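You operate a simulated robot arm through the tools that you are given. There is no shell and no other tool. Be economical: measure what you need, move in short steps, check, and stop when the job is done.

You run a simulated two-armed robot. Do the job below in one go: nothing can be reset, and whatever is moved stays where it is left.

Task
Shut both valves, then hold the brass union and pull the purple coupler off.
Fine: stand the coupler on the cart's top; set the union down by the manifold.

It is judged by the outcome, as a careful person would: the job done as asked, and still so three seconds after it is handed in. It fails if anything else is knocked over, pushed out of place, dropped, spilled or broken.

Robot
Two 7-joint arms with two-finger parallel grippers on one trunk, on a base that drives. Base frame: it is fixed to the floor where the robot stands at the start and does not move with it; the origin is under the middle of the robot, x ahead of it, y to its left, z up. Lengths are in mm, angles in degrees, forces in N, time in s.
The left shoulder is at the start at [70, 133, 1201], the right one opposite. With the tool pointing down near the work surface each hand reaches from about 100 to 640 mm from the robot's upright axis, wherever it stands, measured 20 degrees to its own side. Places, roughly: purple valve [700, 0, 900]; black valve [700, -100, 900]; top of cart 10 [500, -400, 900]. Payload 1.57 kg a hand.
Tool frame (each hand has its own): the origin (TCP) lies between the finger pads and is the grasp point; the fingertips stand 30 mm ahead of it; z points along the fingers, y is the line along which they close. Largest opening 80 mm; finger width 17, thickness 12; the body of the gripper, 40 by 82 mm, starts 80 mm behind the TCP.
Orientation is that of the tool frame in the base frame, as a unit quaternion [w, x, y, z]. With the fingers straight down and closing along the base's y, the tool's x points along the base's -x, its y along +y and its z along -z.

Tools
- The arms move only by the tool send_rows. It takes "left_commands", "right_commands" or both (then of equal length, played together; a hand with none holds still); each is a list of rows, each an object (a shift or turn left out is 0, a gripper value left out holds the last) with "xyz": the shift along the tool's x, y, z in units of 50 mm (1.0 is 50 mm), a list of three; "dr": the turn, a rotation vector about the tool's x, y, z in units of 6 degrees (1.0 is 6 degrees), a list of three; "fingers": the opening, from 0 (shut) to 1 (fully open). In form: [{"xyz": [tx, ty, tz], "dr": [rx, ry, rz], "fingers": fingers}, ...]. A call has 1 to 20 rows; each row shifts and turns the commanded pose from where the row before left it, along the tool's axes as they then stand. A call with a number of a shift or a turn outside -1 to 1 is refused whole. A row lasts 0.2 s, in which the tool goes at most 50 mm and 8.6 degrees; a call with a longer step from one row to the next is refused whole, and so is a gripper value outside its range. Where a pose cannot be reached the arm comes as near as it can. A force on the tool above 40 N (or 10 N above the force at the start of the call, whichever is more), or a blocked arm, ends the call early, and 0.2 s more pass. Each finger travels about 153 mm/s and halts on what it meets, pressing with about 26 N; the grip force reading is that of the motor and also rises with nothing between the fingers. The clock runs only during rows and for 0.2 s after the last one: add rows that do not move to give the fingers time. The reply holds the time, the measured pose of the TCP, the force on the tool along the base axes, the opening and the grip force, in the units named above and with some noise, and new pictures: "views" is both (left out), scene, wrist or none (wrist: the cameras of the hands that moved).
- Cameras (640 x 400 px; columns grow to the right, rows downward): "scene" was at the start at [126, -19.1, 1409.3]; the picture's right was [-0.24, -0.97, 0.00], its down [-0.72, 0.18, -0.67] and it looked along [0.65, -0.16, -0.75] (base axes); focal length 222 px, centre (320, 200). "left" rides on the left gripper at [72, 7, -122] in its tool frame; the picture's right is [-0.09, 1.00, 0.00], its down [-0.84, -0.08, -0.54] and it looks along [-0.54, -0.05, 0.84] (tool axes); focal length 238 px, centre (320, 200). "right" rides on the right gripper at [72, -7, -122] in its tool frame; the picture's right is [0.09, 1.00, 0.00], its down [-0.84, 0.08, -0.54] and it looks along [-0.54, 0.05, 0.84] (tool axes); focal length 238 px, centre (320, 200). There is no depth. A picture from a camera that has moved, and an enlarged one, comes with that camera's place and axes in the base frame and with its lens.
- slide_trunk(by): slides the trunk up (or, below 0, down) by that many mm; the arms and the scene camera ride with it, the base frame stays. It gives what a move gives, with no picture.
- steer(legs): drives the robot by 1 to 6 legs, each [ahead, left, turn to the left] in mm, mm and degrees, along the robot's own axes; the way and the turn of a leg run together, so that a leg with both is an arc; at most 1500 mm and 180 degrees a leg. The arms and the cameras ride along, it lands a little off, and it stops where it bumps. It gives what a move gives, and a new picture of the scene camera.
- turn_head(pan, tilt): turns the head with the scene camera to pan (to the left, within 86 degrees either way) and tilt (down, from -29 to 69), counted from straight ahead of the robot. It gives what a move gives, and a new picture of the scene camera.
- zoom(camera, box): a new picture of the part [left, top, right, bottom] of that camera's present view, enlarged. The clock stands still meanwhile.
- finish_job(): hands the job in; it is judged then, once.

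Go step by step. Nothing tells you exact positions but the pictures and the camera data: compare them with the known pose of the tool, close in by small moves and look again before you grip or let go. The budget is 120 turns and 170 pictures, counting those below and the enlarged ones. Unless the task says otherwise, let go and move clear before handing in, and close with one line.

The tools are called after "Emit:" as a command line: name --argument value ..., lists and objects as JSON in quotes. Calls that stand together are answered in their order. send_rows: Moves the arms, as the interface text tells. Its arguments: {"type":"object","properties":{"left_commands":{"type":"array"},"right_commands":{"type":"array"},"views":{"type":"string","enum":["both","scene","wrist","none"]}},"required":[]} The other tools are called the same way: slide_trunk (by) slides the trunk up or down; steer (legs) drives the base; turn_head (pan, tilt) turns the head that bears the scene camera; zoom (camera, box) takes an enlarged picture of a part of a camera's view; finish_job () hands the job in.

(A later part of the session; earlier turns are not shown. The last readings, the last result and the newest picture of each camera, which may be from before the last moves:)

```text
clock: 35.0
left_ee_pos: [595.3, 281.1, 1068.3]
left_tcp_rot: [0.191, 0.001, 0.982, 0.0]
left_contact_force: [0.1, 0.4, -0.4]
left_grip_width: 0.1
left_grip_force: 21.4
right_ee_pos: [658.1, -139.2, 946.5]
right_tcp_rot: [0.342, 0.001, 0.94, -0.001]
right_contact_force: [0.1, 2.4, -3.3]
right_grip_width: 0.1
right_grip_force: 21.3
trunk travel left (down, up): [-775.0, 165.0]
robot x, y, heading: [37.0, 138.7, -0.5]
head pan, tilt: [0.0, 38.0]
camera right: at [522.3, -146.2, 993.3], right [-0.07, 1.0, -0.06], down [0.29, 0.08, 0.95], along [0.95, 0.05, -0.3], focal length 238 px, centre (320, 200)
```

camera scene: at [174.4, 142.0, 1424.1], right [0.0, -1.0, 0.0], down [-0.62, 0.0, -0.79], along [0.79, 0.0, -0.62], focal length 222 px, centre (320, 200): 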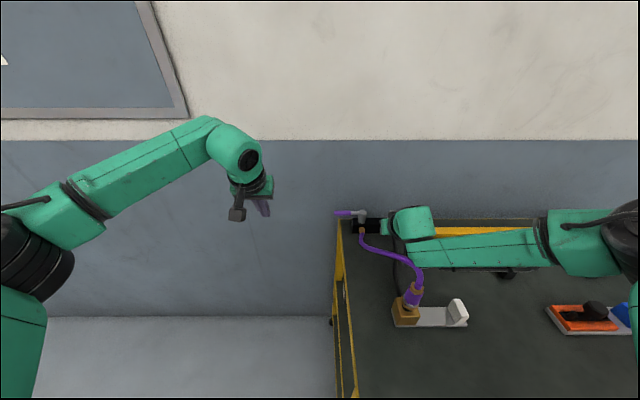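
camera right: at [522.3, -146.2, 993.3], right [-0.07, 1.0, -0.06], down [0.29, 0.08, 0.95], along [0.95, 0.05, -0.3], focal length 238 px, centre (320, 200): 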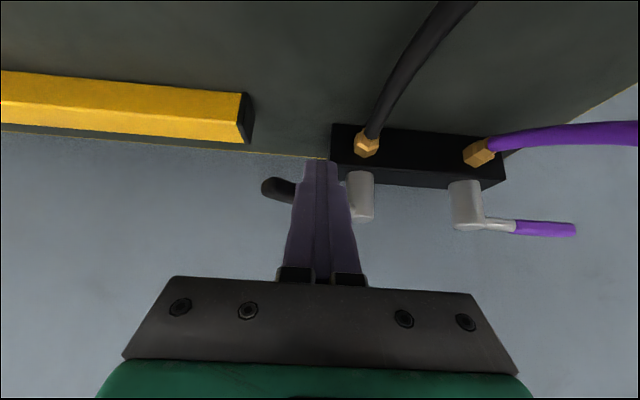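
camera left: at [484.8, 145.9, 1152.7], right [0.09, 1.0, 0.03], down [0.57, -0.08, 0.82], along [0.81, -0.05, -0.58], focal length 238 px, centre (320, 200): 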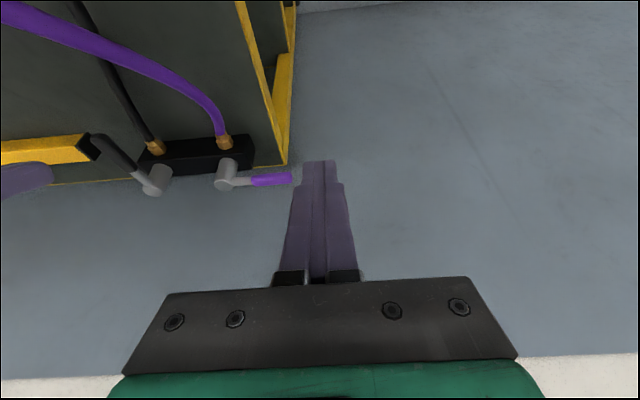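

The lever turns. Completing the arc.

Emit:
send_rows --right_commands '[{"xyz": [-0.08, -0.154, 0.075]}, {"xyz": [-0.08, -0.154, 0.075]}, {"xyz": [-0.12, -0.116, 0.107]}, {"xyz": [-0.12, -0.116, 0.107]}, {"xyz": [-0.146, -0.07, 0.122]}, {"xyz": [-0.146, -0.07, 0.122]}, {"xyz": [-0.092, 0, 0.077]}, {}]' --views "both"

Emit:
zoom --camera "scene" --box '[320, 195, 448, 275]'

```text
clock: 36.8
left_ee_pos: [593.1, 279.7, 1069.5]
left_tcp_rot: [0.193, 0.002, 0.981, -0.001]
left_contact_force: [0.0, 0.0, -0.3]
left_grip_width: 0.0
left_grip_force: 21.1
right_ee_pos: [698.6, -174.2, 945.4]
right_tcp_rot: [0.339, 0.002, 0.941, -0.001]
right_contact_force: [-25.7, 7.1, -19.3]
right_grip_width: 0.1
right_grip_force: 22.0
right hand out of reach, approached as far as the arm can: row 7
trunk travel left (down, up): [-775.0, 165.0]
robot x, y, heading: [39.4, 141.4, -0.1]
head pan, tilt: [0.0, 38.0]
camera scene: at [171.9, 141.2, 1424.0], right [0.0, -1.0, 0.0], down [-0.61, 0.0, -0.79], along [0.79, 0.0, -0.61], focal length 222 px, centre (320, 200)
camera right: at [565.1, -180.6, 993.0], right [-0.07, 1.0, -0.06], down [0.3, 0.08, 0.95], along [0.95, 0.05, -0.3], focal length 238 px, centre (320, 200)
```

scene: 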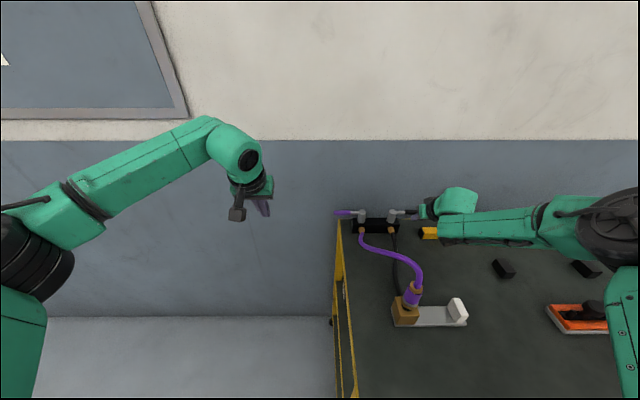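
right: 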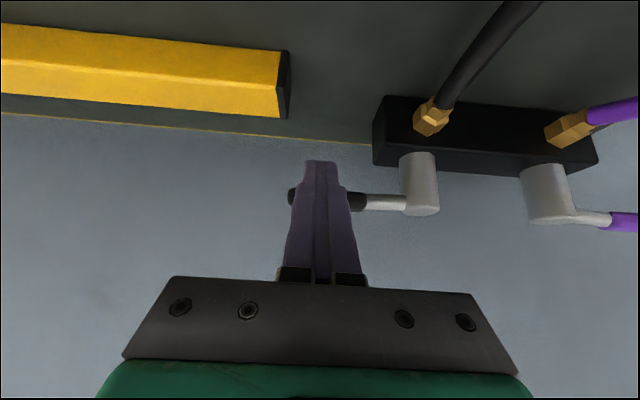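

```text
5.00 times, centred on (384, 235) of scene
camera zoom: at [171.9, 141.2, 1424.0], right [0.0, -1.0, 0.0], down [-0.61, 0.0, -0.79], along [0.79, 0.0, -0.61], focal length 1110 px, centre (0, 25)
```

zoom: 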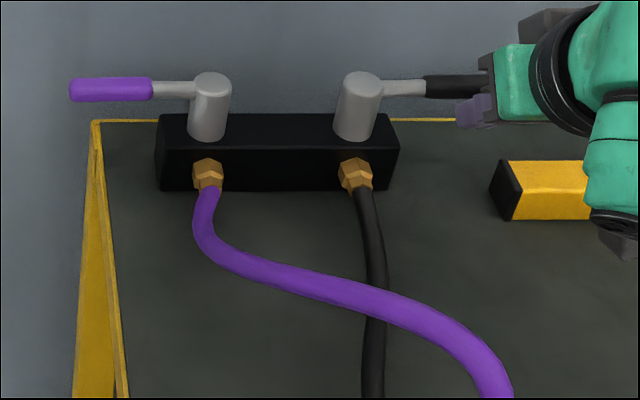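

Both levers are now crosswise, and the black one met its stop. I'll retract the right hand and drive back right for the union.

Emit:
send_rows --right_commands '[{"xyz": [0.5, 0, -0.42]}, {"xyz": [0, 0, -0.9]}, {"xyz": [0, 0, -0.9]}, {"xyz": [0, 0, -0.9]}, {"xyz": [0.5, 0, -0.7], "dr": [0, 1, 0]}, {"xyz": [0.5, 0, -0.7], "dr": [0, 1, 0]}, {"dr": [0, 1, 0]}, {"dr": [0, 1, 0]}, {"dr": [0, 1, 0]}, {"dr": [0, 1, 0]}, {"dr": [0, 0.6, 0]}, {}]' --left_commands '[{"dr": [0, 1, 0]}, {"dr": [0, 1, 0]}, {"dr": [0, 1, 0]}, {"dr": [0, 0.7, 0]}, {"xyz": [0.5, 0, -0.7]}, {"xyz": [0.5, 0, -0.7]}, {"xyz": [0.8, 0, -0.2]}, {"xyz": [0.8, 0, 0]}, {}, {}, {}, {}]' --views "none"

Emit:
steer --legs '[[0, -140, 0]]'

Emit:
zoom --camera "scene" --box '[270, 200, 430, 300]'

```text
clock: 39.4
left_ee_pos: [462.6, 281.9, 1149.8]
left_tcp_rot: [-0.002, 0.001, 1.0, 0.0]
left_contact_force: [0.9, -0.1, 0.1]
left_grip_width: 0.0
left_grip_force: 21.7
right_ee_pos: [503.0, -174.9, 1076.6]
right_tcp_rot: [0.003, 0.002, 1.0, 0.0]
right_contact_force: [0.3, 0.3, -0.2]
right_grip_width: 0.0
right_grip_force: 21.3
trunk travel left (down, up): [-775.0, 165.0]
robot x, y, heading: [40.8, 137.1, -0.5]
head pan, tilt: [0.0, 38.0]
```

```text
clock: 40.7
left_ee_pos: [464.1, 141.4, 1148.5]
left_tcp_rot: [-0.002, 0.002, 1.0, -0.001]
left_contact_force: [0.5, 0.7, -0.2]
left_grip_width: 0.0
left_grip_force: 21.3
right_ee_pos: [502.6, -315.8, 1077.1]
right_tcp_rot: [0.004, 0.002, 1.0, -0.001]
right_contact_force: [0.1, 0.3, 0.2]
right_grip_width: 0.0
right_grip_force: 21.4
trunk travel left (down, up): [-775.0, 165.0]
robot x, y, heading: [37.2, 1.7, -0.5]
head pan, tilt: [0.0, 38.0]
camera scene: at [174.4, 2.1, 1424.0], right [-0.01, -1.0, 0.0], down [-0.62, 0.0, -0.79], along [0.79, -0.01, -0.62], focal length 222 px, centre (320, 200)
```

scene: 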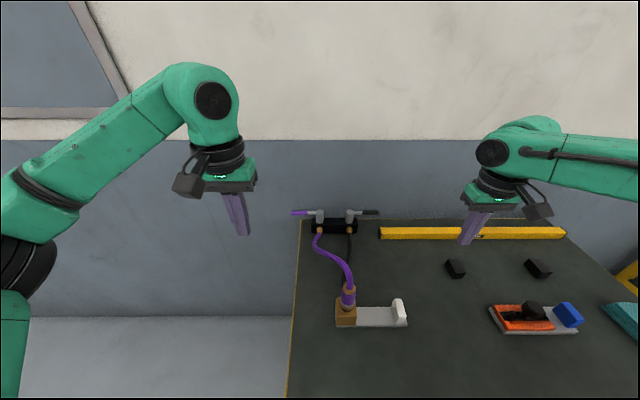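

```text
4.00 times, centred on (350, 250) of scene
camera zoom: at [174.4, 2.1, 1424.0], right [-0.01, -1.0, 0.0], down [-0.62, 0.0, -0.79], along [0.79, -0.01, -0.62], focal length 888 px, centre (200, 0)
```

zoom: 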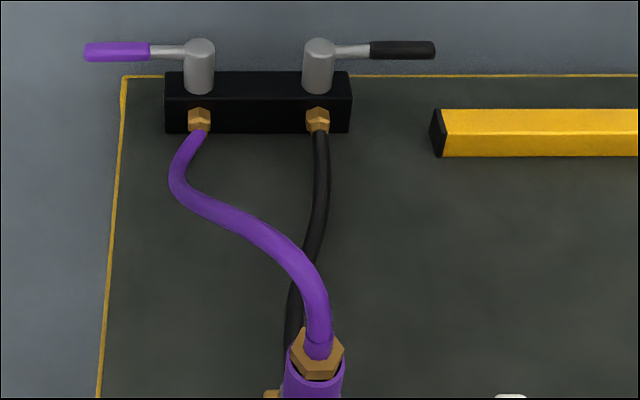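

Both valves look fully crosswise. Now examine the union closely.

Emit:
zoom --camera "scene" --box '[310, 270, 430, 345]'

Emit:
zoom --camera "left" --box '[0, 0, 320, 200]'

Emit:
zoom --camera "right" --box '[320, 0, 640, 200]'

```text
5.33 times, centred on (370, 308) of scene
camera zoom: at [174.4, 2.1, 1424.0], right [-0.01, -1.0, 0.0], down [-0.62, 0.0, -0.79], along [0.79, -0.01, -0.62], focal length 1184 px, centre (53, -373)
```

zoom: 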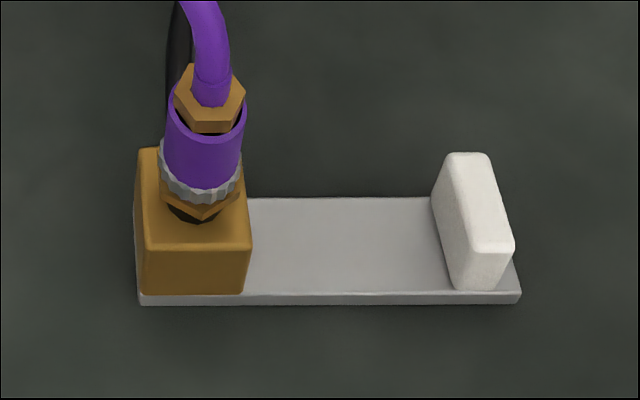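

```text
2.00 times, centred on (160, 100) of left
camera zoom: at [392.0, 149.5, 1270.9], right [0.1, 1.0, 0.0], down [0.84, -0.08, 0.54], along [0.54, -0.05, -0.84], focal length 477 px, centre (640, 400)
```

zoom: 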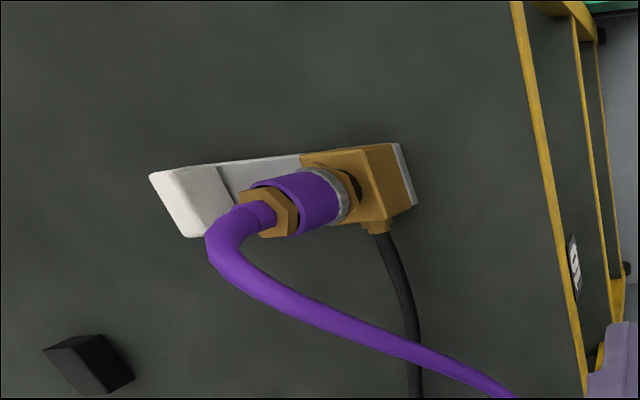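

```text
2.00 times, centred on (480, 100) of right
camera zoom: at [428.4, -321.5, 1198.3], right [-0.09, 1.0, 0.0], down [0.83, 0.07, 0.55], along [0.55, 0.04, -0.84], focal length 477 px, centre (0, 400)
```

zoom: 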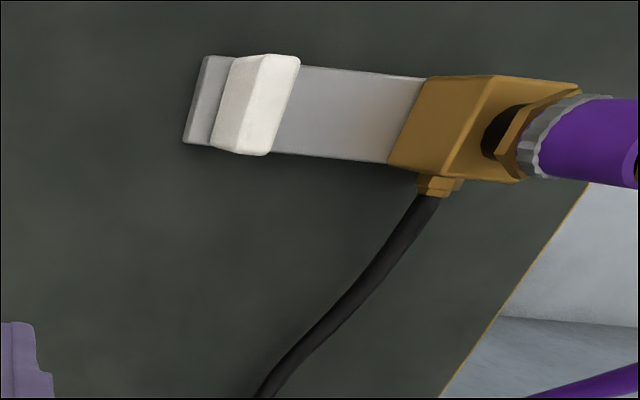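

The union block is about 45 mm cube at (428,-60), z 868–910, on a plate, with the coupler standing above it to z≈985. I'll back the robot off 80 mm for elbow room, then bring the left hand in front of the block tilted about 50°.

Emit:
steer --legs '[[-80, 0, 0]]'

Emit:
send_rows --left_commands '[{"dr": [0, -1, 0], "fingers": 0.8}, {"dr": [0, -1, 0]}, {"dr": [0, -1, 0]}, {"dr": [0, -1, 0]}, {"dr": [0, -1, 0]}, {"dr": [0, -1, 0]}, {"dr": [0, -1, 0]}, {"dr": [0, -1, 0]}, {"dr": [0, -0.33, 0]}, {}]' --views "wrist"

```text
clock: 41.8
left_ee_pos: [387.3, 139.7, 1148.0]
left_tcp_rot: [-0.003, 0.002, 1.0, -0.001]
left_contact_force: [-0.2, -0.2, -0.6]
left_grip_width: 0.0
left_grip_force: 21.2
right_ee_pos: [425.4, -317.5, 1074.3]
right_tcp_rot: [0.002, 0.002, 1.0, 0.0]
right_contact_force: [-0.1, 1.0, -0.1]
right_grip_width: 0.2
right_grip_force: 21.3
trunk travel left (down, up): [-775.0, 165.0]
robot x, y, heading: [-43.4, -4.3, -0.4]
head pan, tilt: [0.0, 38.0]
camera scene: at [98.9, 0.0, 1423.4], right [-0.01, -1.0, 0.0], down [-0.62, 0.0, -0.79], along [0.79, 0.0, -0.62], focal length 222 px, centre (320, 200)
```

scene: 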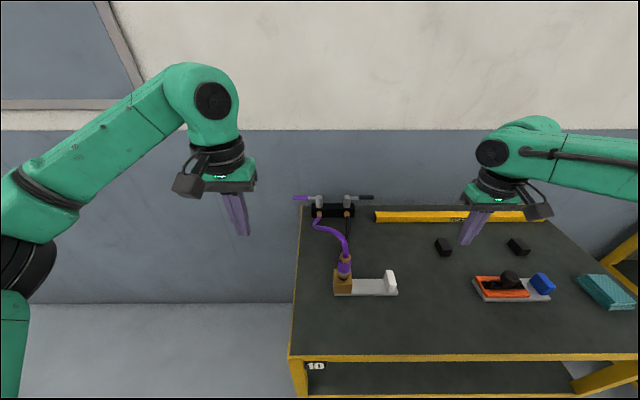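

```text
clock: 44.0
left_ee_pos: [382.7, 139.9, 1149.1]
left_tcp_rot: [0.421, 0.002, 0.907, -0.002]
left_contact_force: [0.2, -0.5, 0.2]
left_grip_width: 64.0
left_grip_force: 0.0
right_ee_pos: [422.1, -317.4, 1075.5]
right_tcp_rot: [0.003, 0.002, 1.0, 0.0]
right_contact_force: [-1.8, 1.1, -0.5]
right_grip_width: 0.3
right_grip_force: 21.2
trunk travel left (down, up): [-775.0, 165.0]
robot x, y, heading: [-41.7, 0.9, -0.1]
head pan, tilt: [0.0, 38.0]
camera left: at [243.6, 147.7, 1172.3], right [0.06, 1.0, 0.07], down [0.13, -0.08, 0.99], along [0.99, -0.05, -0.13], focal length 238 px, centre (320, 200)
```

left: 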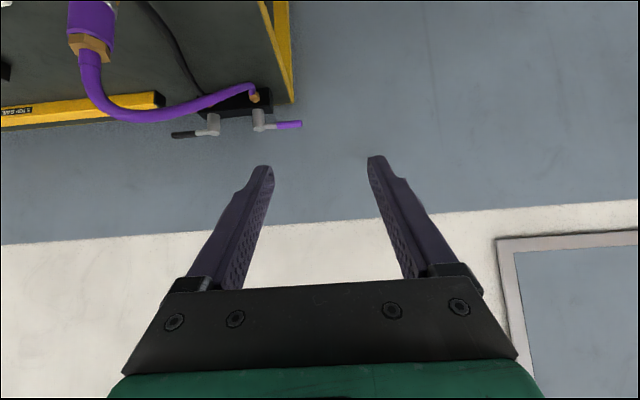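

Emit:
send_rows --left_commands '[{"xyz": [0.83, 0, 0.49]}, {"xyz": [0.83, 0, 0.49]}, {"xyz": [0.83, 0, 0.49]}, {"xyz": [0.83, 0, 0.49]}, {"xyz": [0, -0.95, 0]}, {"xyz": [0, -0.95, 0]}, {"xyz": [0, -0.95, 0]}, {"xyz": [0, -0.95, 0]}, {"xyz": [0, -0.2, 0]}, {}]' --views "both"

```text
clock: 46.2
left_ee_pos: [357.6, -67.4, 1012.2]
left_tcp_rot: [0.421, 0.002, 0.907, -0.001]
left_contact_force: [-0.1, -0.2, 0.1]
left_grip_width: 64.0
left_grip_force: 0.0
left hand out of reach, approached as far as the arm can: row 2, 3
right_ee_pos: [422.4, -317.8, 1075.7]
right_tcp_rot: [0.004, 0.003, 1.0, 0.0]
right_contact_force: [0.2, 0.2, 1.2]
right_grip_width: 0.0
right_grip_force: 21.2
trunk travel left (down, up): [-775.0, 165.0]
robot x, y, heading: [-42.9, 0.1, 0.0]
head pan, tilt: [0.0, 38.0]
camera scene: at [94.0, -0.1, 1424.0], right [-0.01, -1.0, 0.0], down [-0.62, 0.0, -0.79], along [0.79, 0.0, -0.62], focal length 222 px, centre (320, 200)
camera left: at [218.1, -59.2, 1035.8], right [0.06, 1.0, 0.07], down [0.13, -0.08, 0.99], along [0.99, -0.05, -0.13], focal length 238 px, centre (320, 200)
```

scene: 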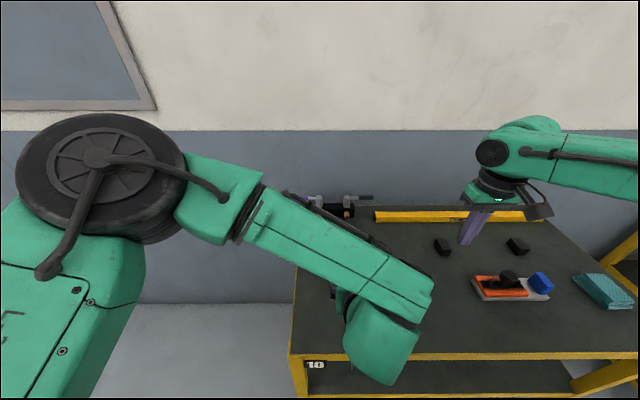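
left: 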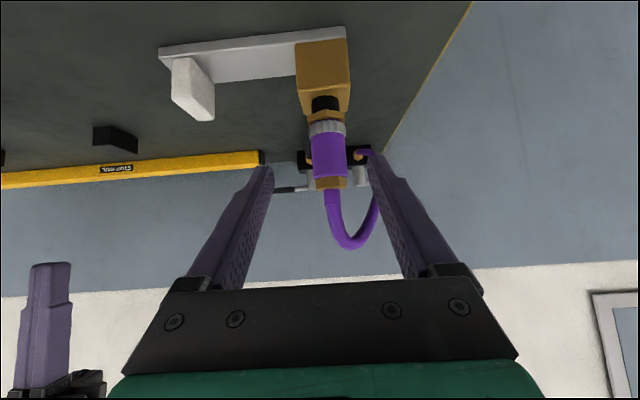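

Good view of the union and coupler. Lowering to the pre-grasp point.

Emit:
send_rows --left_commands '[{"xyz": [0.5, 0.1, 0.3]}, {"xyz": [0.5, 0.04, 0.28]}, {}]' --views "wrist"

```text
clock: 47.0
left_ee_pos: [346.2, -59.7, 955.7]
left_tcp_rot: [0.421, 0.002, 0.907, -0.002]
left_contact_force: [-0.3, 0.6, 0.6]
left_grip_width: 64.1
left_grip_force: 0.0
right_ee_pos: [422.3, -316.7, 1076.2]
right_tcp_rot: [0.004, 0.003, 1.0, 0.0]
right_contact_force: [0.3, 0.3, -0.4]
right_grip_width: 0.2
right_grip_force: 22.0
trunk travel left (down, up): [-775.0, 165.0]
robot x, y, heading: [-40.8, 0.8, -0.4]
head pan, tilt: [0.0, 38.0]
camera left: at [207.4, -52.0, 978.1], right [0.06, 1.0, 0.07], down [0.13, -0.08, 0.99], along [0.99, -0.05, -0.13], focal length 238 px, centre (320, 200)
```

left: 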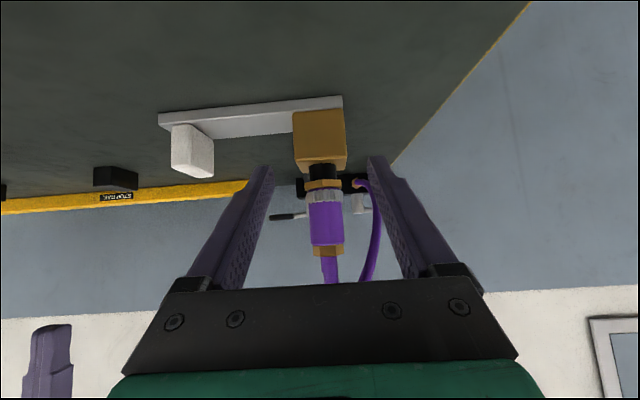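

Refined: the block is centred at about (424,-59), z 878–921. Sliding the left fingers around it.

Emit:
send_rows --left_commands '[{"xyz": [-0.07, 0, 0.6]}, {"xyz": [-0.07, 0, 0.6]}, {"xyz": [0, 0, 0.46]}, {}]' --views "wrist"

Emit:
zoom --camera "left" --box '[160, 60, 480, 260]'

```text
clock: 48.0
left_ee_pos: [414.7, -58.4, 905.3]
left_tcp_rot: [0.422, 0.001, 0.907, 0.0]
left_contact_force: [0.0, 0.9, 0.2]
left_grip_width: 64.3
left_grip_force: 0.2
right_ee_pos: [422.4, -316.3, 1076.3]
right_tcp_rot: [0.004, 0.003, 1.0, 0.0]
right_contact_force: [0.8, -0.2, -0.7]
right_grip_width: 0.0
right_grip_force: 20.6
trunk travel left (down, up): [-775.0, 165.0]
robot x, y, heading: [-39.3, -3.8, -0.4]
head pan, tilt: [0.0, 38.0]
camera left: at [275.4, -51.5, 928.2], right [0.06, 1.0, 0.07], down [0.13, -0.08, 0.99], along [0.99, -0.05, -0.13], focal length 238 px, centre (320, 200)
```

left: 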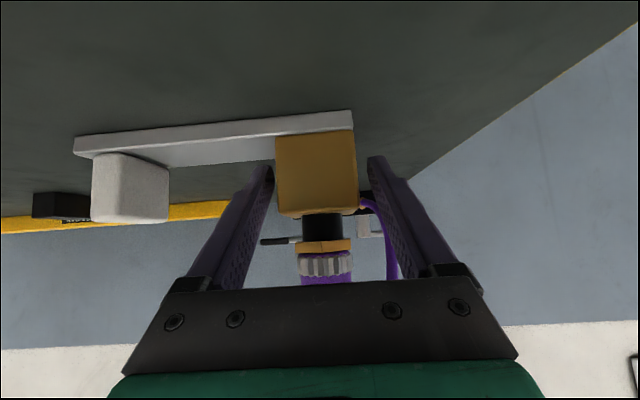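

```text
2.00 times, centred on (320, 160) of left
camera zoom: at [275.4, -51.5, 928.2], right [0.06, 1.0, 0.07], down [0.13, -0.08, 0.99], along [0.99, -0.05, -0.13], focal length 477 px, centre (320, 280)
```

zoom: 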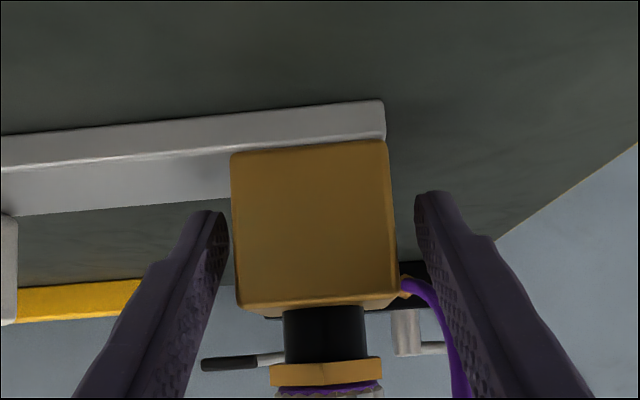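

Fingers straddle the block; I'll shift 2 mm and close.

Emit:
send_rows --left_commands '[{"xyz": [0, -0.035, 0]}, {"fingers": 0.5}, {"fingers": 0.3}, {"fingers": 0.3}, {}]' --views "wrist"

```text
clock: 49.2
left_ee_pos: [414.4, -61.2, 906.4]
left_tcp_rot: [0.421, 0.002, 0.907, -0.001]
left_contact_force: [0.8, 2.9, 0.4]
left_grip_width: 46.0
left_grip_force: 26.1
right_ee_pos: [422.0, -316.6, 1076.7]
right_tcp_rot: [0.004, 0.003, 1.0, 0.0]
right_contact_force: [-0.2, -0.2, -0.6]
right_grip_width: 0.0
right_grip_force: 21.0
trunk travel left (down, up): [-775.0, 165.0]
robot x, y, heading: [-43.6, 2.5, -0.3]
head pan, tilt: [0.0, 38.0]
camera left: at [275.6, -52.9, 928.6], right [0.06, 1.0, 0.07], down [0.13, -0.08, 0.99], along [0.99, -0.05, -0.13], focal length 238 px, centre (320, 200)
```

left: 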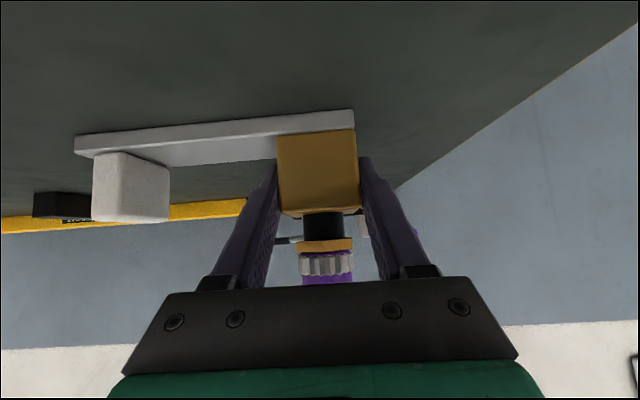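

The union is held (46 mm). Now I'll orient the right hand to come in from the right side, pointing left and slightly down, with its fingers closing along x.

Emit:
send_rows --right_commands '[{"dr": [0, 0, -1], "fingers": 0.65}, {"dr": [0, 0, -1]}, {"dr": [0, 0, -1]}, {"dr": [0, 0, -1]}, {"dr": [0, 0, -1]}, {"dr": [0, 0, -1]}, {"dr": [0, 0, -1]}, {"dr": [0, 0, -1]}, {"dr": [0, 0, -1]}, {"dr": [0, 0, -1]}, {"dr": [0, 0, -1]}, {"dr": [0, 0, -1]}, {"dr": [0, 0, -1]}, {"dr": [0, 0, -1]}, {"dr": [0, 0, -1]}, {"dr": [0, -1, 0]}, {"dr": [0, -1, 0]}, {"dr": [0, -1, 0]}, {"dr": [0, -1, 0]}]' --views "both"

```text
clock: 53.2
left_ee_pos: [413.5, -61.5, 904.7]
left_tcp_rot: [0.421, 0.002, 0.907, -0.001]
left_contact_force: [0.8, 0.5, 0.1]
left_grip_width: 46.0
left_grip_force: 25.9
right_ee_pos: [422.7, -318.5, 1075.0]
right_tcp_rot: [0.151, -0.69, 0.693, 0.144]
right_contact_force: [0.2, 0.3, 0.5]
right_grip_width: 52.1
right_grip_force: 0.1
trunk travel left (down, up): [-775.0, 165.0]
robot x, y, heading: [-43.0, 1.9, -0.4]
head pan, tilt: [0.0, 38.0]
camera scene: at [94.5, -0.7, 1424.0], right [-0.01, -1.0, 0.0], down [-0.62, 0.0, -0.79], along [0.79, 0.0, -0.62], focal length 222 px, centre (320, 200)
camera right: at [427.0, -433.3, 1157.7], right [-1.0, -0.08, -0.05], down [-0.08, 0.54, 0.84], along [-0.04, 0.84, -0.55], focal length 238 px, centre (320, 200)
```

scene: 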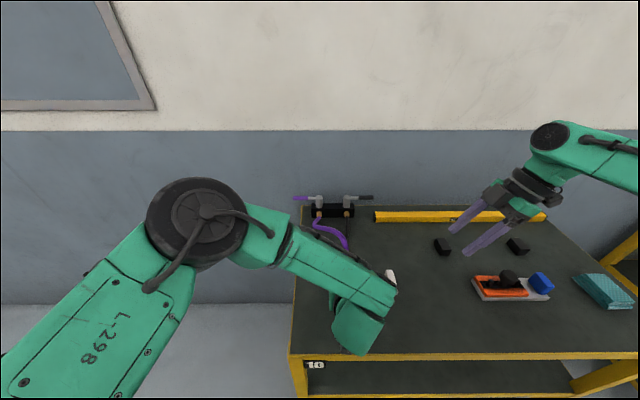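
right: 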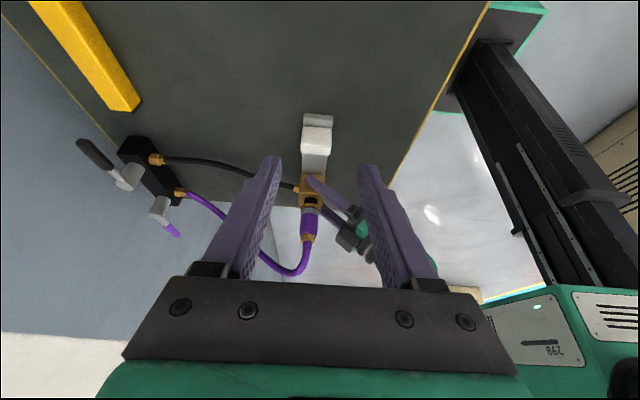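

Emit:
send_rows --right_commands '[{"dr": [0, -1, 0]}, {"dr": [0, -1, 0]}, {"dr": [0, -1, 0]}, {"dr": [0, -1, 0]}, {"dr": [0, -1, 0]}, {"dr": [0, -1, 0]}, {"dr": [0, -0.83, 0]}, {"xyz": [-0.08, 0, 0.84]}, {"xyz": [-0.08, 0, 0.84]}, {"xyz": [-0.07, 0, 0.84]}, {"xyz": [-0.07, 0, 0.84]}, {}]' --views "both"

Emit:
zoom --camera "right" --box '[200, 20, 440, 170]'

```text
clock: 55.8
left_ee_pos: [413.9, -60.7, 905.5]
left_tcp_rot: [0.421, 0.001, 0.907, -0.001]
left_contact_force: [-0.2, 0.3, 0.1]
left_grip_width: 45.9
left_grip_force: 25.6
right_ee_pos: [396.9, -154.1, 1034.2]
right_tcp_rot: [0.383, -0.596, 0.599, 0.374]
right_contact_force: [0.0, 1.2, -0.3]
right_grip_width: 51.8
right_grip_force: 0.1
right hand out of reach, approached as far as the arm can: row 7, 10, 11
trunk travel left (down, up): [-775.0, 165.0]
robot x, y, heading: [-41.1, -2.0, -0.5]
head pan, tilt: [0.0, 38.0]
camera scene: at [94.5, -0.4, 1424.0], right [-0.01, -1.0, 0.0], down [-0.62, 0.0, -0.79], along [0.79, 0.0, -0.62], focal length 222 px, centre (320, 200)
camera right: at [401.8, -295.4, 1020.8], right [-1.0, -0.03, -0.09], down [-0.09, -0.13, 0.99], along [-0.04, 0.99, 0.13], focal length 238 px, centre (320, 200)
```

scene: 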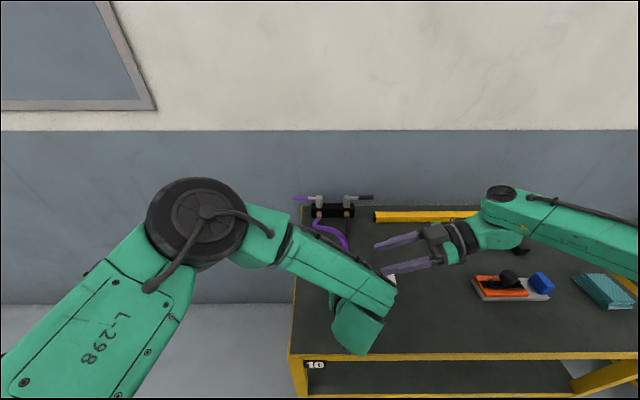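
right: 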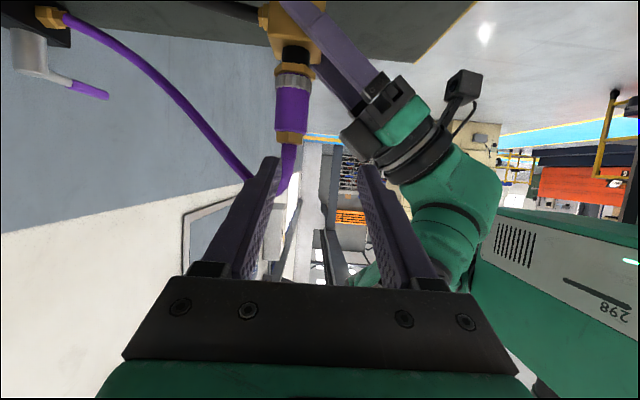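

```text
2.67 times, centred on (320, 95) of right
camera zoom: at [401.8, -295.4, 1020.8], right [-1.0, -0.03, -0.09], down [-0.09, -0.13, 0.99], along [-0.04, 0.99, 0.13], focal length 636 px, centre (320, 480)
```

zoom: 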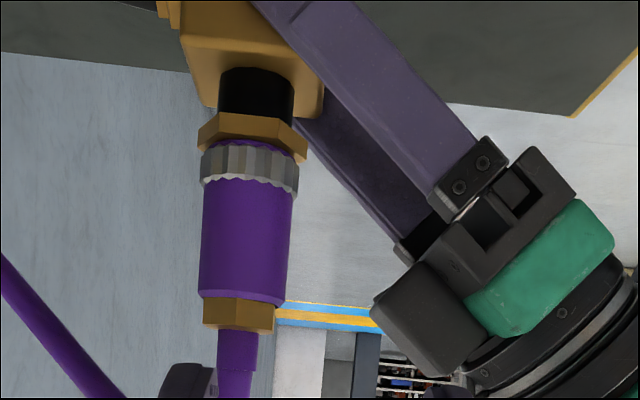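

The view is clear: the sleeve is centred at (426,-60,968). The right hand drifted to x≈397, so I'll correct the lateral position.

Emit:
send_rows --right_commands '[{"xyz": [0.24, -0.29, 0.0]}, {"xyz": [0.24, -0.29, 0.0]}, {}]' --views "none"

```text
clock: 56.6
left_ee_pos: [415.6, -62.2, 905.1]
left_tcp_rot: [0.421, 0.002, 0.907, -0.001]
left_contact_force: [-0.3, 1.2, 0.2]
left_grip_width: 45.8
left_grip_force: 25.8
right_ee_pos: [398.5, -164.2, 1034.2]
right_tcp_rot: [0.381, -0.598, 0.598, 0.375]
right_contact_force: [0.3, 0.6, 0.0]
right_grip_width: 52.0
right_grip_force: 0.0
right hand out of reach, approached as far as the arm can: row 1, 2
trunk travel left (down, up): [-775.0, 165.0]
robot x, y, heading: [-42.2, 2.7, -0.4]
head pan, tilt: [0.0, 38.0]
```

That orientation is limited. I'll use a steeper right hand (50° down, azimuth 75°) that keeps its wrist higher.

Emit:
send_rows --right_commands '[{"dr": [0, 1, 0]}, {"dr": [0, 1, 0]}, {"dr": [0, 1, 0]}, {"dr": [0, 1, 0]}, {"dr": [0, 0.17, 0]}, {"dr": [0.536, 0, 0.638]}, {"dr": [0.536, 0, 0.638]}, {"dr": [0.536, 0, 0.638]}, {}]' --views "both"

```text
clock: 58.6
left_ee_pos: [415.5, -60.5, 906.0]
left_tcp_rot: [0.421, 0.001, 0.907, -0.001]
left_contact_force: [-0.9, 0.5, -0.3]
left_grip_width: 45.7
left_grip_force: 25.7
right_ee_pos: [397.0, -164.6, 1033.7]
right_tcp_rot: [0.275, -0.571, 0.746, 0.205]
right_contact_force: [0.6, -0.1, -0.1]
right_grip_width: 52.0
right_grip_force: 0.0
trunk travel left (down, up): [-775.0, 165.0]
robot x, y, heading: [-41.0, 1.2, -0.4]
head pan, tilt: [0.0, 38.0]
camera scene: at [94.5, -0.3, 1424.0], right [-0.01, -1.0, 0.0], down [-0.62, 0.0, -0.79], along [0.79, 0.0, -0.62], focal length 222 px, centre (320, 200)
camera right: at [367.3, -295.1, 1080.3], right [-0.98, 0.2, -0.07], down [0.0, 0.3, 0.95], along [0.21, 0.93, -0.3], focal length 238 px, centre (320, 200)
```

scene: 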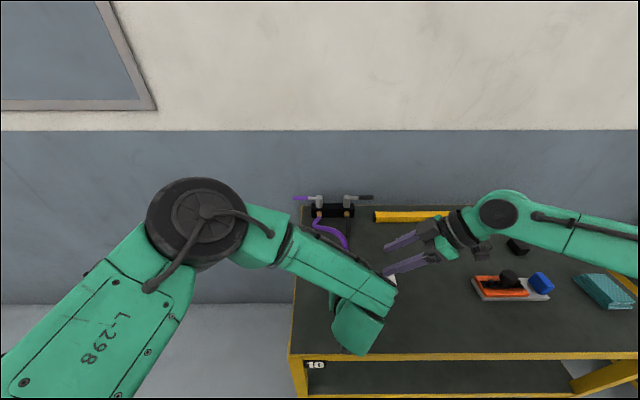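
right: 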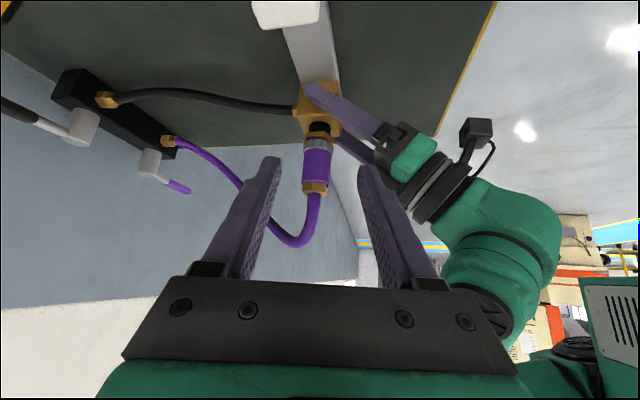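

Emit:
send_rows --right_commands '[{"xyz": [-0.406, -0.01, 0.303]}, {"xyz": [-0.406, -0.01, 0.303]}, {}]' --views "wrist"

```text
clock: 59.4
left_ee_pos: [415.6, -61.7, 904.3]
left_tcp_rot: [0.421, 0.002, 0.907, -0.001]
left_contact_force: [-0.1, -0.3, -0.2]
left_grip_width: 45.9
left_grip_force: 25.6
right_ee_pos: [412.3, -118.0, 1035.8]
right_tcp_rot: [0.275, -0.571, 0.746, 0.205]
right_contact_force: [0.7, -0.2, 0.1]
right_grip_width: 51.8
right_grip_force: 0.0
trunk travel left (down, up): [-775.0, 165.0]
robot x, y, heading: [-42.4, 1.5, -0.4]
head pan, tilt: [0.0, 38.0]
camera right: at [382.3, -247.6, 1083.1], right [-0.98, 0.2, -0.07], down [0.0, 0.3, 0.95], along [0.21, 0.93, -0.3], focal length 238 px, centre (320, 200)
```

right: 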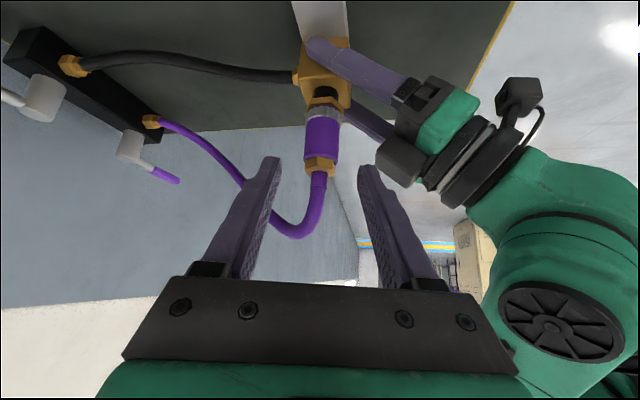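

Aligned. Sliding the right fingers around the sleeve.

Emit:
send_rows --right_commands '[{"xyz": [-0.01, 0.02, 0.6]}, {"xyz": [-0.01, 0.02, 0.6]}, {"xyz": [-0.01, 0, 0.3]}, {}]' --views "wrist"

Emit:
zoom --camera "right" --box '[200, 40, 440, 190]'

```text
clock: 60.4
left_ee_pos: [415.0, -61.0, 904.9]
left_tcp_rot: [0.421, 0.001, 0.907, -0.001]
left_contact_force: [-2.4, 0.9, 0.6]
left_grip_width: 46.0
left_grip_force: 25.6
right_ee_pos: [424.0, -68.4, 979.1]
right_tcp_rot: [0.275, -0.571, 0.746, 0.204]
right_contact_force: [1.5, 0.6, -0.1]
right_grip_width: 50.5
right_grip_force: 0.0
trunk travel left (down, up): [-775.0, 165.0]
robot x, y, heading: [-41.6, 1.9, -0.4]
head pan, tilt: [0.0, 38.0]
camera right: at [393.9, -198.4, 1026.7], right [-0.98, 0.19, -0.07], down [-0.01, 0.3, 0.95], along [0.21, 0.93, -0.3], focal length 238 px, centre (320, 200)
```

right: 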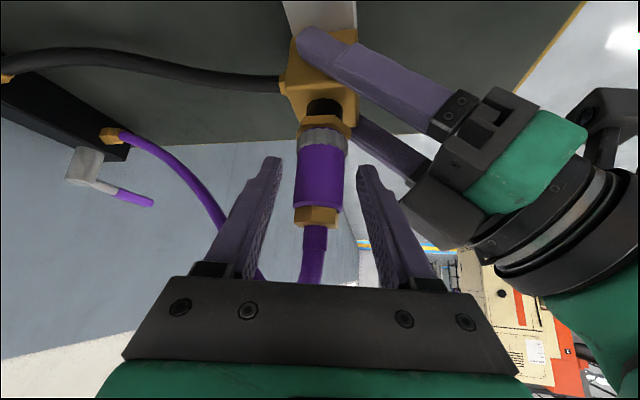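

```text
2.67 times, centred on (320, 115) of right
camera zoom: at [393.9, -198.4, 1026.7], right [-0.98, 0.19, -0.07], down [-0.01, 0.3, 0.95], along [0.21, 0.93, -0.3], focal length 636 px, centre (320, 427)
```

zoom: 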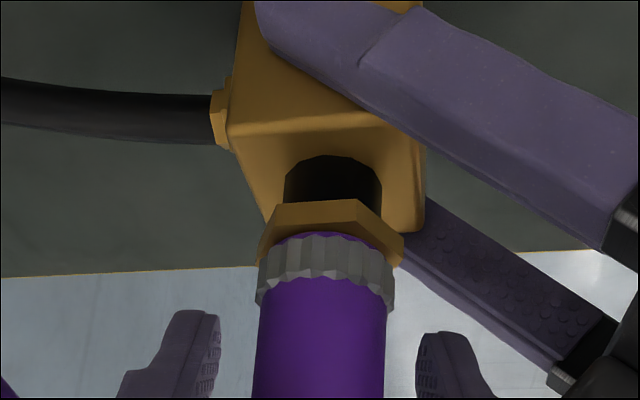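

The sleeve is centred between the right fingers. I'll close here, since going further would crowd the left gripper.

Emit:
send_rows --right_commands '[{"fingers": 0.45}, {"fingers": 0.3}, {"fingers": 0.3}, {}]' --views "wrist"

```text
clock: 61.4
left_ee_pos: [415.0, -61.9, 904.7]
left_tcp_rot: [0.421, 0.002, 0.907, -0.001]
left_contact_force: [4.3, -0.6, -1.0]
left_grip_width: 45.9
left_grip_force: 26.4
right_ee_pos: [422.8, -67.2, 979.3]
right_tcp_rot: [0.273, -0.571, 0.746, 0.205]
right_contact_force: [-6.2, 1.0, 2.0]
right_grip_width: 32.6
right_grip_force: 26.2
trunk travel left (down, up): [-775.0, 165.0]
robot x, y, heading: [-41.5, -1.0, -0.5]
head pan, tilt: [0.0, 38.0]
camera right: at [393.6, -198.6, 1026.6], right [-0.98, 0.19, -0.07], down [0.0, 0.3, 0.95], along [0.21, 0.93, -0.3], focal length 238 px, centre (320, 200)
```

right: 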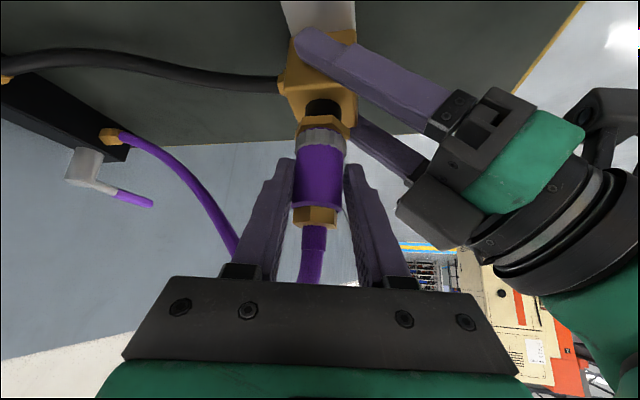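

Gripped. Pulling the coupler straight up in small steps while the left hand holds the union.

Emit:
send_rows --right_commands '[{"xyz": [-0.0515, 0, -0.061]}, {"xyz": [-0.0515, 0, -0.061]}, {"xyz": [-0.0515, 0, -0.061]}, {"xyz": [-0.0515, 0, -0.061]}, {"xyz": [-0.0515, 0, -0.061]}, {"xyz": [-0.0515, 0, -0.061]}]' --views "wrist"

```text
clock: 62.8
left_ee_pos: [415.9, -60.6, 905.2]
left_tcp_rot: [0.421, 0.001, 0.907, -0.001]
left_contact_force: [-0.1, -1.7, -0.5]
left_grip_width: 45.5
left_grip_force: 26.2
right_ee_pos: [422.9, -66.8, 1003.5]
right_tcp_rot: [0.275, -0.57, 0.746, 0.206]
right_contact_force: [-0.5, 0.3, -0.9]
right_grip_width: 32.1
right_grip_force: 26.0
trunk travel left (down, up): [-775.0, 165.0]
robot x, y, heading: [-40.7, -0.2, -0.2]
head pan, tilt: [0.0, 38.0]
camera right: at [393.1, -198.6, 1049.9], right [-0.98, 0.19, -0.07], down [-0.01, 0.3, 0.95], along [0.21, 0.93, -0.3], focal length 238 px, centre (320, 200)
```

right: 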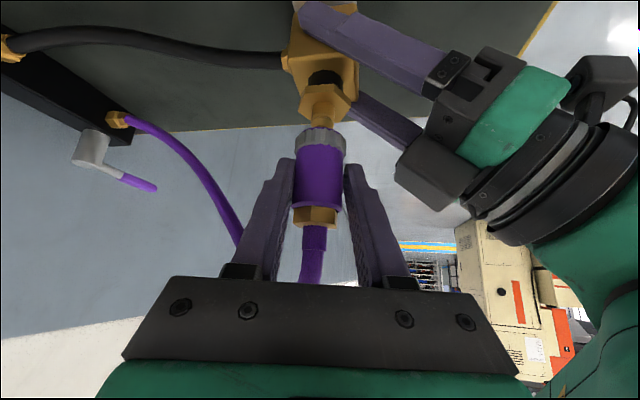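

The coupler is sliding off. Continue upward until it's clear of the nipple.

Emit:
send_rows --right_commands '[{"xyz": [-0.103, 0, -0.122]}, {"xyz": [-0.103, 0, -0.122]}, {"xyz": [-0.103, 0, -0.122]}, {"xyz": [-0.103, 0, -0.122]}, {"xyz": [-0.103, 0, -0.122]}, {"xyz": [-0.103, 0, -0.122]}, {}]' --views "both"

```text
clock: 64.4
left_ee_pos: [414.5, -61.1, 904.2]
left_tcp_rot: [0.422, 0.001, 0.907, 0.0]
left_contact_force: [-0.2, -0.8, -0.6]
left_grip_width: 46.1
left_grip_force: 26.0
right_ee_pos: [424.5, -67.5, 1050.8]
right_tcp_rot: [0.275, -0.571, 0.746, 0.205]
right_contact_force: [-0.2, 0.4, -1.5]
right_grip_width: 32.0
right_grip_force: 26.4
trunk travel left (down, up): [-775.0, 165.0]
robot x, y, heading: [-38.9, -0.9, -0.1]
head pan, tilt: [0.0, 38.0]
camera scene: at [94.5, -0.5, 1424.0], right [-0.01, -1.0, 0.0], down [-0.62, 0.0, -0.79], along [0.79, 0.0, -0.62], focal length 222 px, centre (320, 200)
camera right: at [393.4, -197.8, 1097.7], right [-0.98, 0.2, -0.07], down [0.0, 0.3, 0.95], along [0.21, 0.93, -0.3], focal length 238 px, centre (320, 200)
```

scene: 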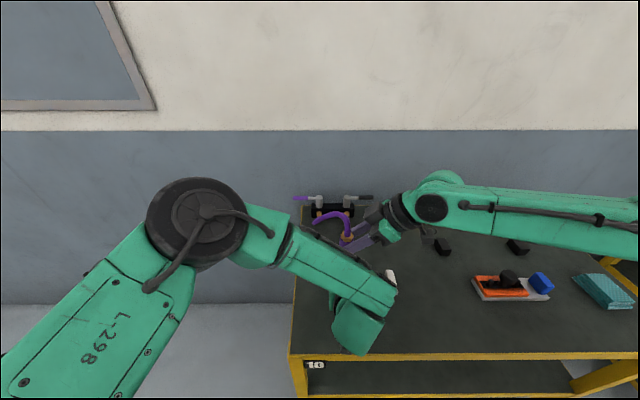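
right: 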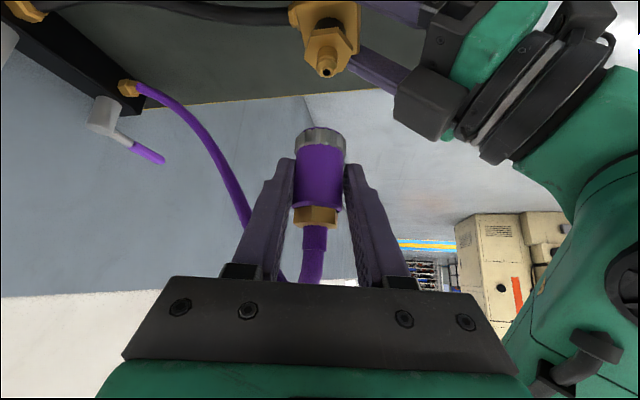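

The coupler is off. I'll carry it to the right at height, then gently slide the union toward the manifold with the left hand, watching the force.

Emit:
send_rows --right_commands '[{"xyz": [0.6, -0.42, -0.5]}, {"xyz": [0.6, -0.42, -0.5]}, {"xyz": [0.6, -0.42, -0.5]}, {}]' --views "none"

Emit:
send_rows --left_commands '[{"xyz": [-0.064, 0, 0.077]}, {"xyz": [-0.064, 0, 0.077]}, {"xyz": [-0.064, 0, 0.077]}, {"xyz": [-0.064, 0, 0.077]}, {}]' --views "both"

```text
clock: 65.4
left_ee_pos: [415.4, -61.7, 904.1]
left_tcp_rot: [0.421, 0.002, 0.907, 0.0]
left_contact_force: [-0.3, -0.2, 0.0]
left_grip_width: 45.9
left_grip_force: 26.1
right_ee_pos: [453.3, -197.9, 1050.9]
right_tcp_rot: [0.275, -0.57, 0.746, 0.205]
right_contact_force: [0.0, 0.6, -1.3]
right_grip_width: 31.9
right_grip_force: 25.3
trunk travel left (down, up): [-775.0, 165.0]
robot x, y, heading: [-41.1, 2.5, -0.4]
head pan, tilt: [0.0, 38.0]
```

```text
clock: 66.6
left_ee_pos: [434.2, -62.1, 904.9]
left_tcp_rot: [0.421, 0.001, 0.907, 0.0]
left_contact_force: [-0.8, -0.5, 2.3]
left_grip_width: 46.1
left_grip_force: 26.2
right_ee_pos: [452.8, -196.9, 1050.6]
right_tcp_rot: [0.274, -0.572, 0.745, 0.205]
right_contact_force: [0.2, 0.4, -1.5]
right_grip_width: 31.9
right_grip_force: 26.1
trunk travel left (down, up): [-775.0, 165.0]
robot x, y, heading: [-44.2, 0.5, -0.5]
head pan, tilt: [0.0, 38.0]
camera scene: at [93.7, -0.4, 1424.1], right [-0.01, -1.0, 0.0], down [-0.62, 0.0, -0.79], along [0.79, 0.0, -0.62], focal length 222 px, centre (320, 200)
camera left: at [295.4, -54.4, 928.5], right [0.06, 1.0, 0.07], down [0.13, -0.08, 0.99], along [0.99, -0.05, -0.13], focal length 238 px, centre (320, 200)
```

scene: 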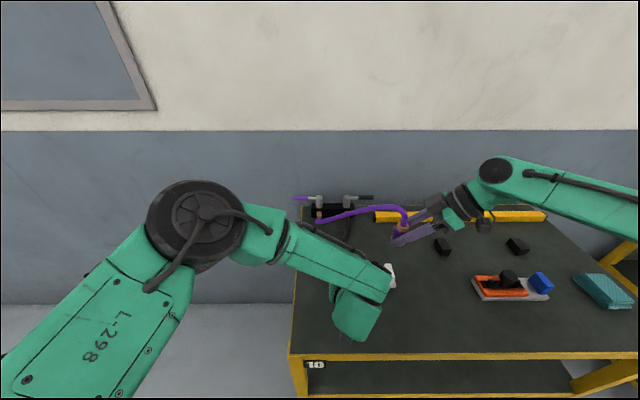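
left: 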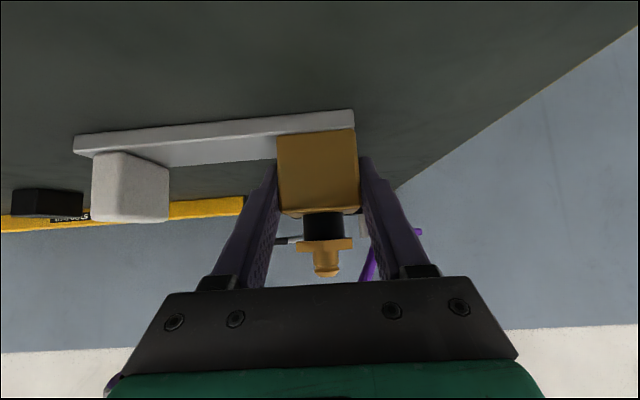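

The whole union with its plate slides easily as one piece. Another 100 mm toward the manifold.

Emit:
send_rows --left_commands '[{"xyz": [-0.129, 0, 0.153]}, {"xyz": [-0.129, 0, 0.153]}, {"xyz": [-0.129, 0, 0.153]}, {"xyz": [-0.129, 0, 0.153]}, {"xyz": [-0.129, 0, 0.153]}, {"xyz": [-0.129, 0, 0.153]}, {"xyz": [-0.129, 0, 0.153]}, {"xyz": [-0.129, 0, 0.153]}, {"xyz": [-0.129, 0, 0.153]}, {"xyz": [-0.129, 0, 0.153]}, {}]' --views "both"

```text
clock: 69.0
left_ee_pos: [536.3, -62.0, 906.3]
left_tcp_rot: [0.42, 0.002, 0.907, -0.001]
left_contact_force: [-0.4, 0.6, 0.3]
left_grip_width: 45.9
left_grip_force: 26.2
right_ee_pos: [454.0, -197.7, 1050.4]
right_tcp_rot: [0.275, -0.571, 0.746, 0.206]
right_contact_force: [-0.1, 0.6, -1.4]
right_grip_width: 29.1
right_grip_force: 25.6
trunk travel left (down, up): [-775.0, 165.0]
robot x, y, heading: [-40.3, -0.1, -0.3]
head pan, tilt: [0.0, 38.0]
camera scene: at [95.4, -0.6, 1423.9], right [-0.01, -1.0, 0.0], down [-0.62, 0.0, -0.79], along [0.79, 0.0, -0.62], focal length 222 px, centre (320, 200)
camera left: at [397.4, -54.3, 929.0], right [0.06, 1.0, 0.07], down [0.13, -0.08, 0.99], along [0.99, -0.05, -0.13], focal length 238 px, centre (320, 200)
```

scene: 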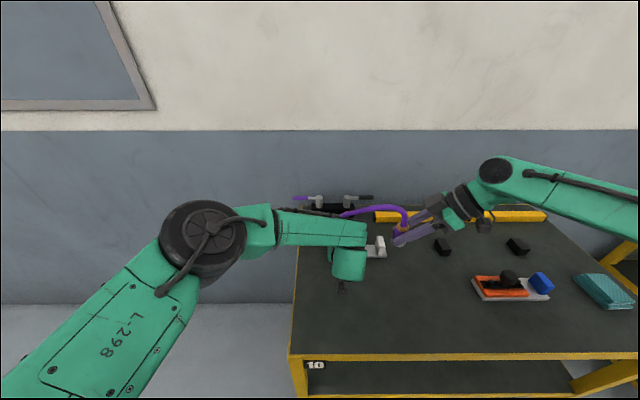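
left: 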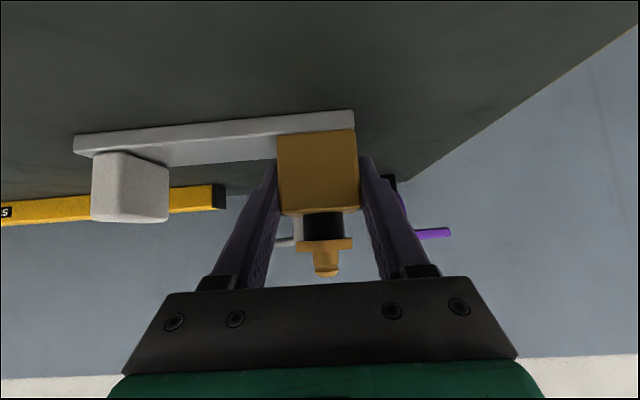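

The right grip width changed slightly, so I'll look at the coupler before anything else.

Emit:
zoom --camera "right" --box '[160, 60, 480, 300]'

Emit:
zoom --camera "scene" --box '[290, 180, 450, 290]'

```text
1.67 times, centred on (320, 180) of right
camera zoom: at [424.2, -327.8, 1097.0], right [-0.98, 0.19, -0.07], down [0.0, 0.3, 0.95], along [0.21, 0.93, -0.3], focal length 397 px, centre (320, 233)
```

zoom: 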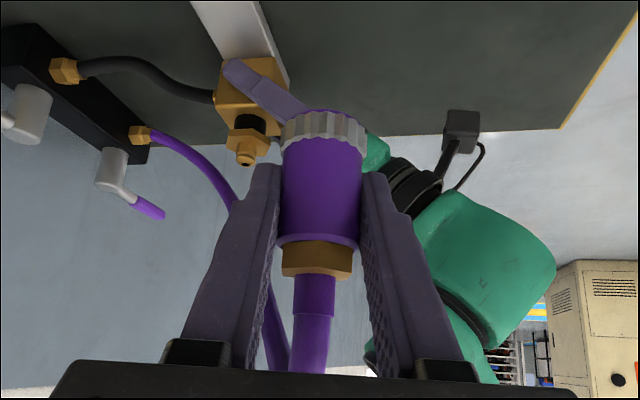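

```text
3.64 times, centred on (370, 235) of scene
camera zoom: at [95.4, -0.6, 1423.9], right [-0.01, -1.0, 0.0], down [-0.62, 0.0, -0.79], along [0.79, 0.0, -0.62], focal length 807 px, centre (138, 73)
```

zoom: 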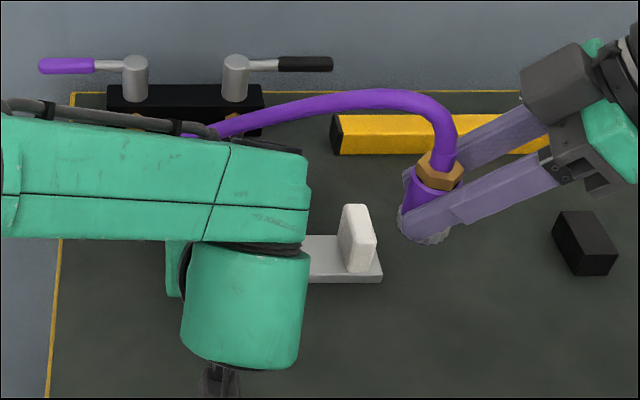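

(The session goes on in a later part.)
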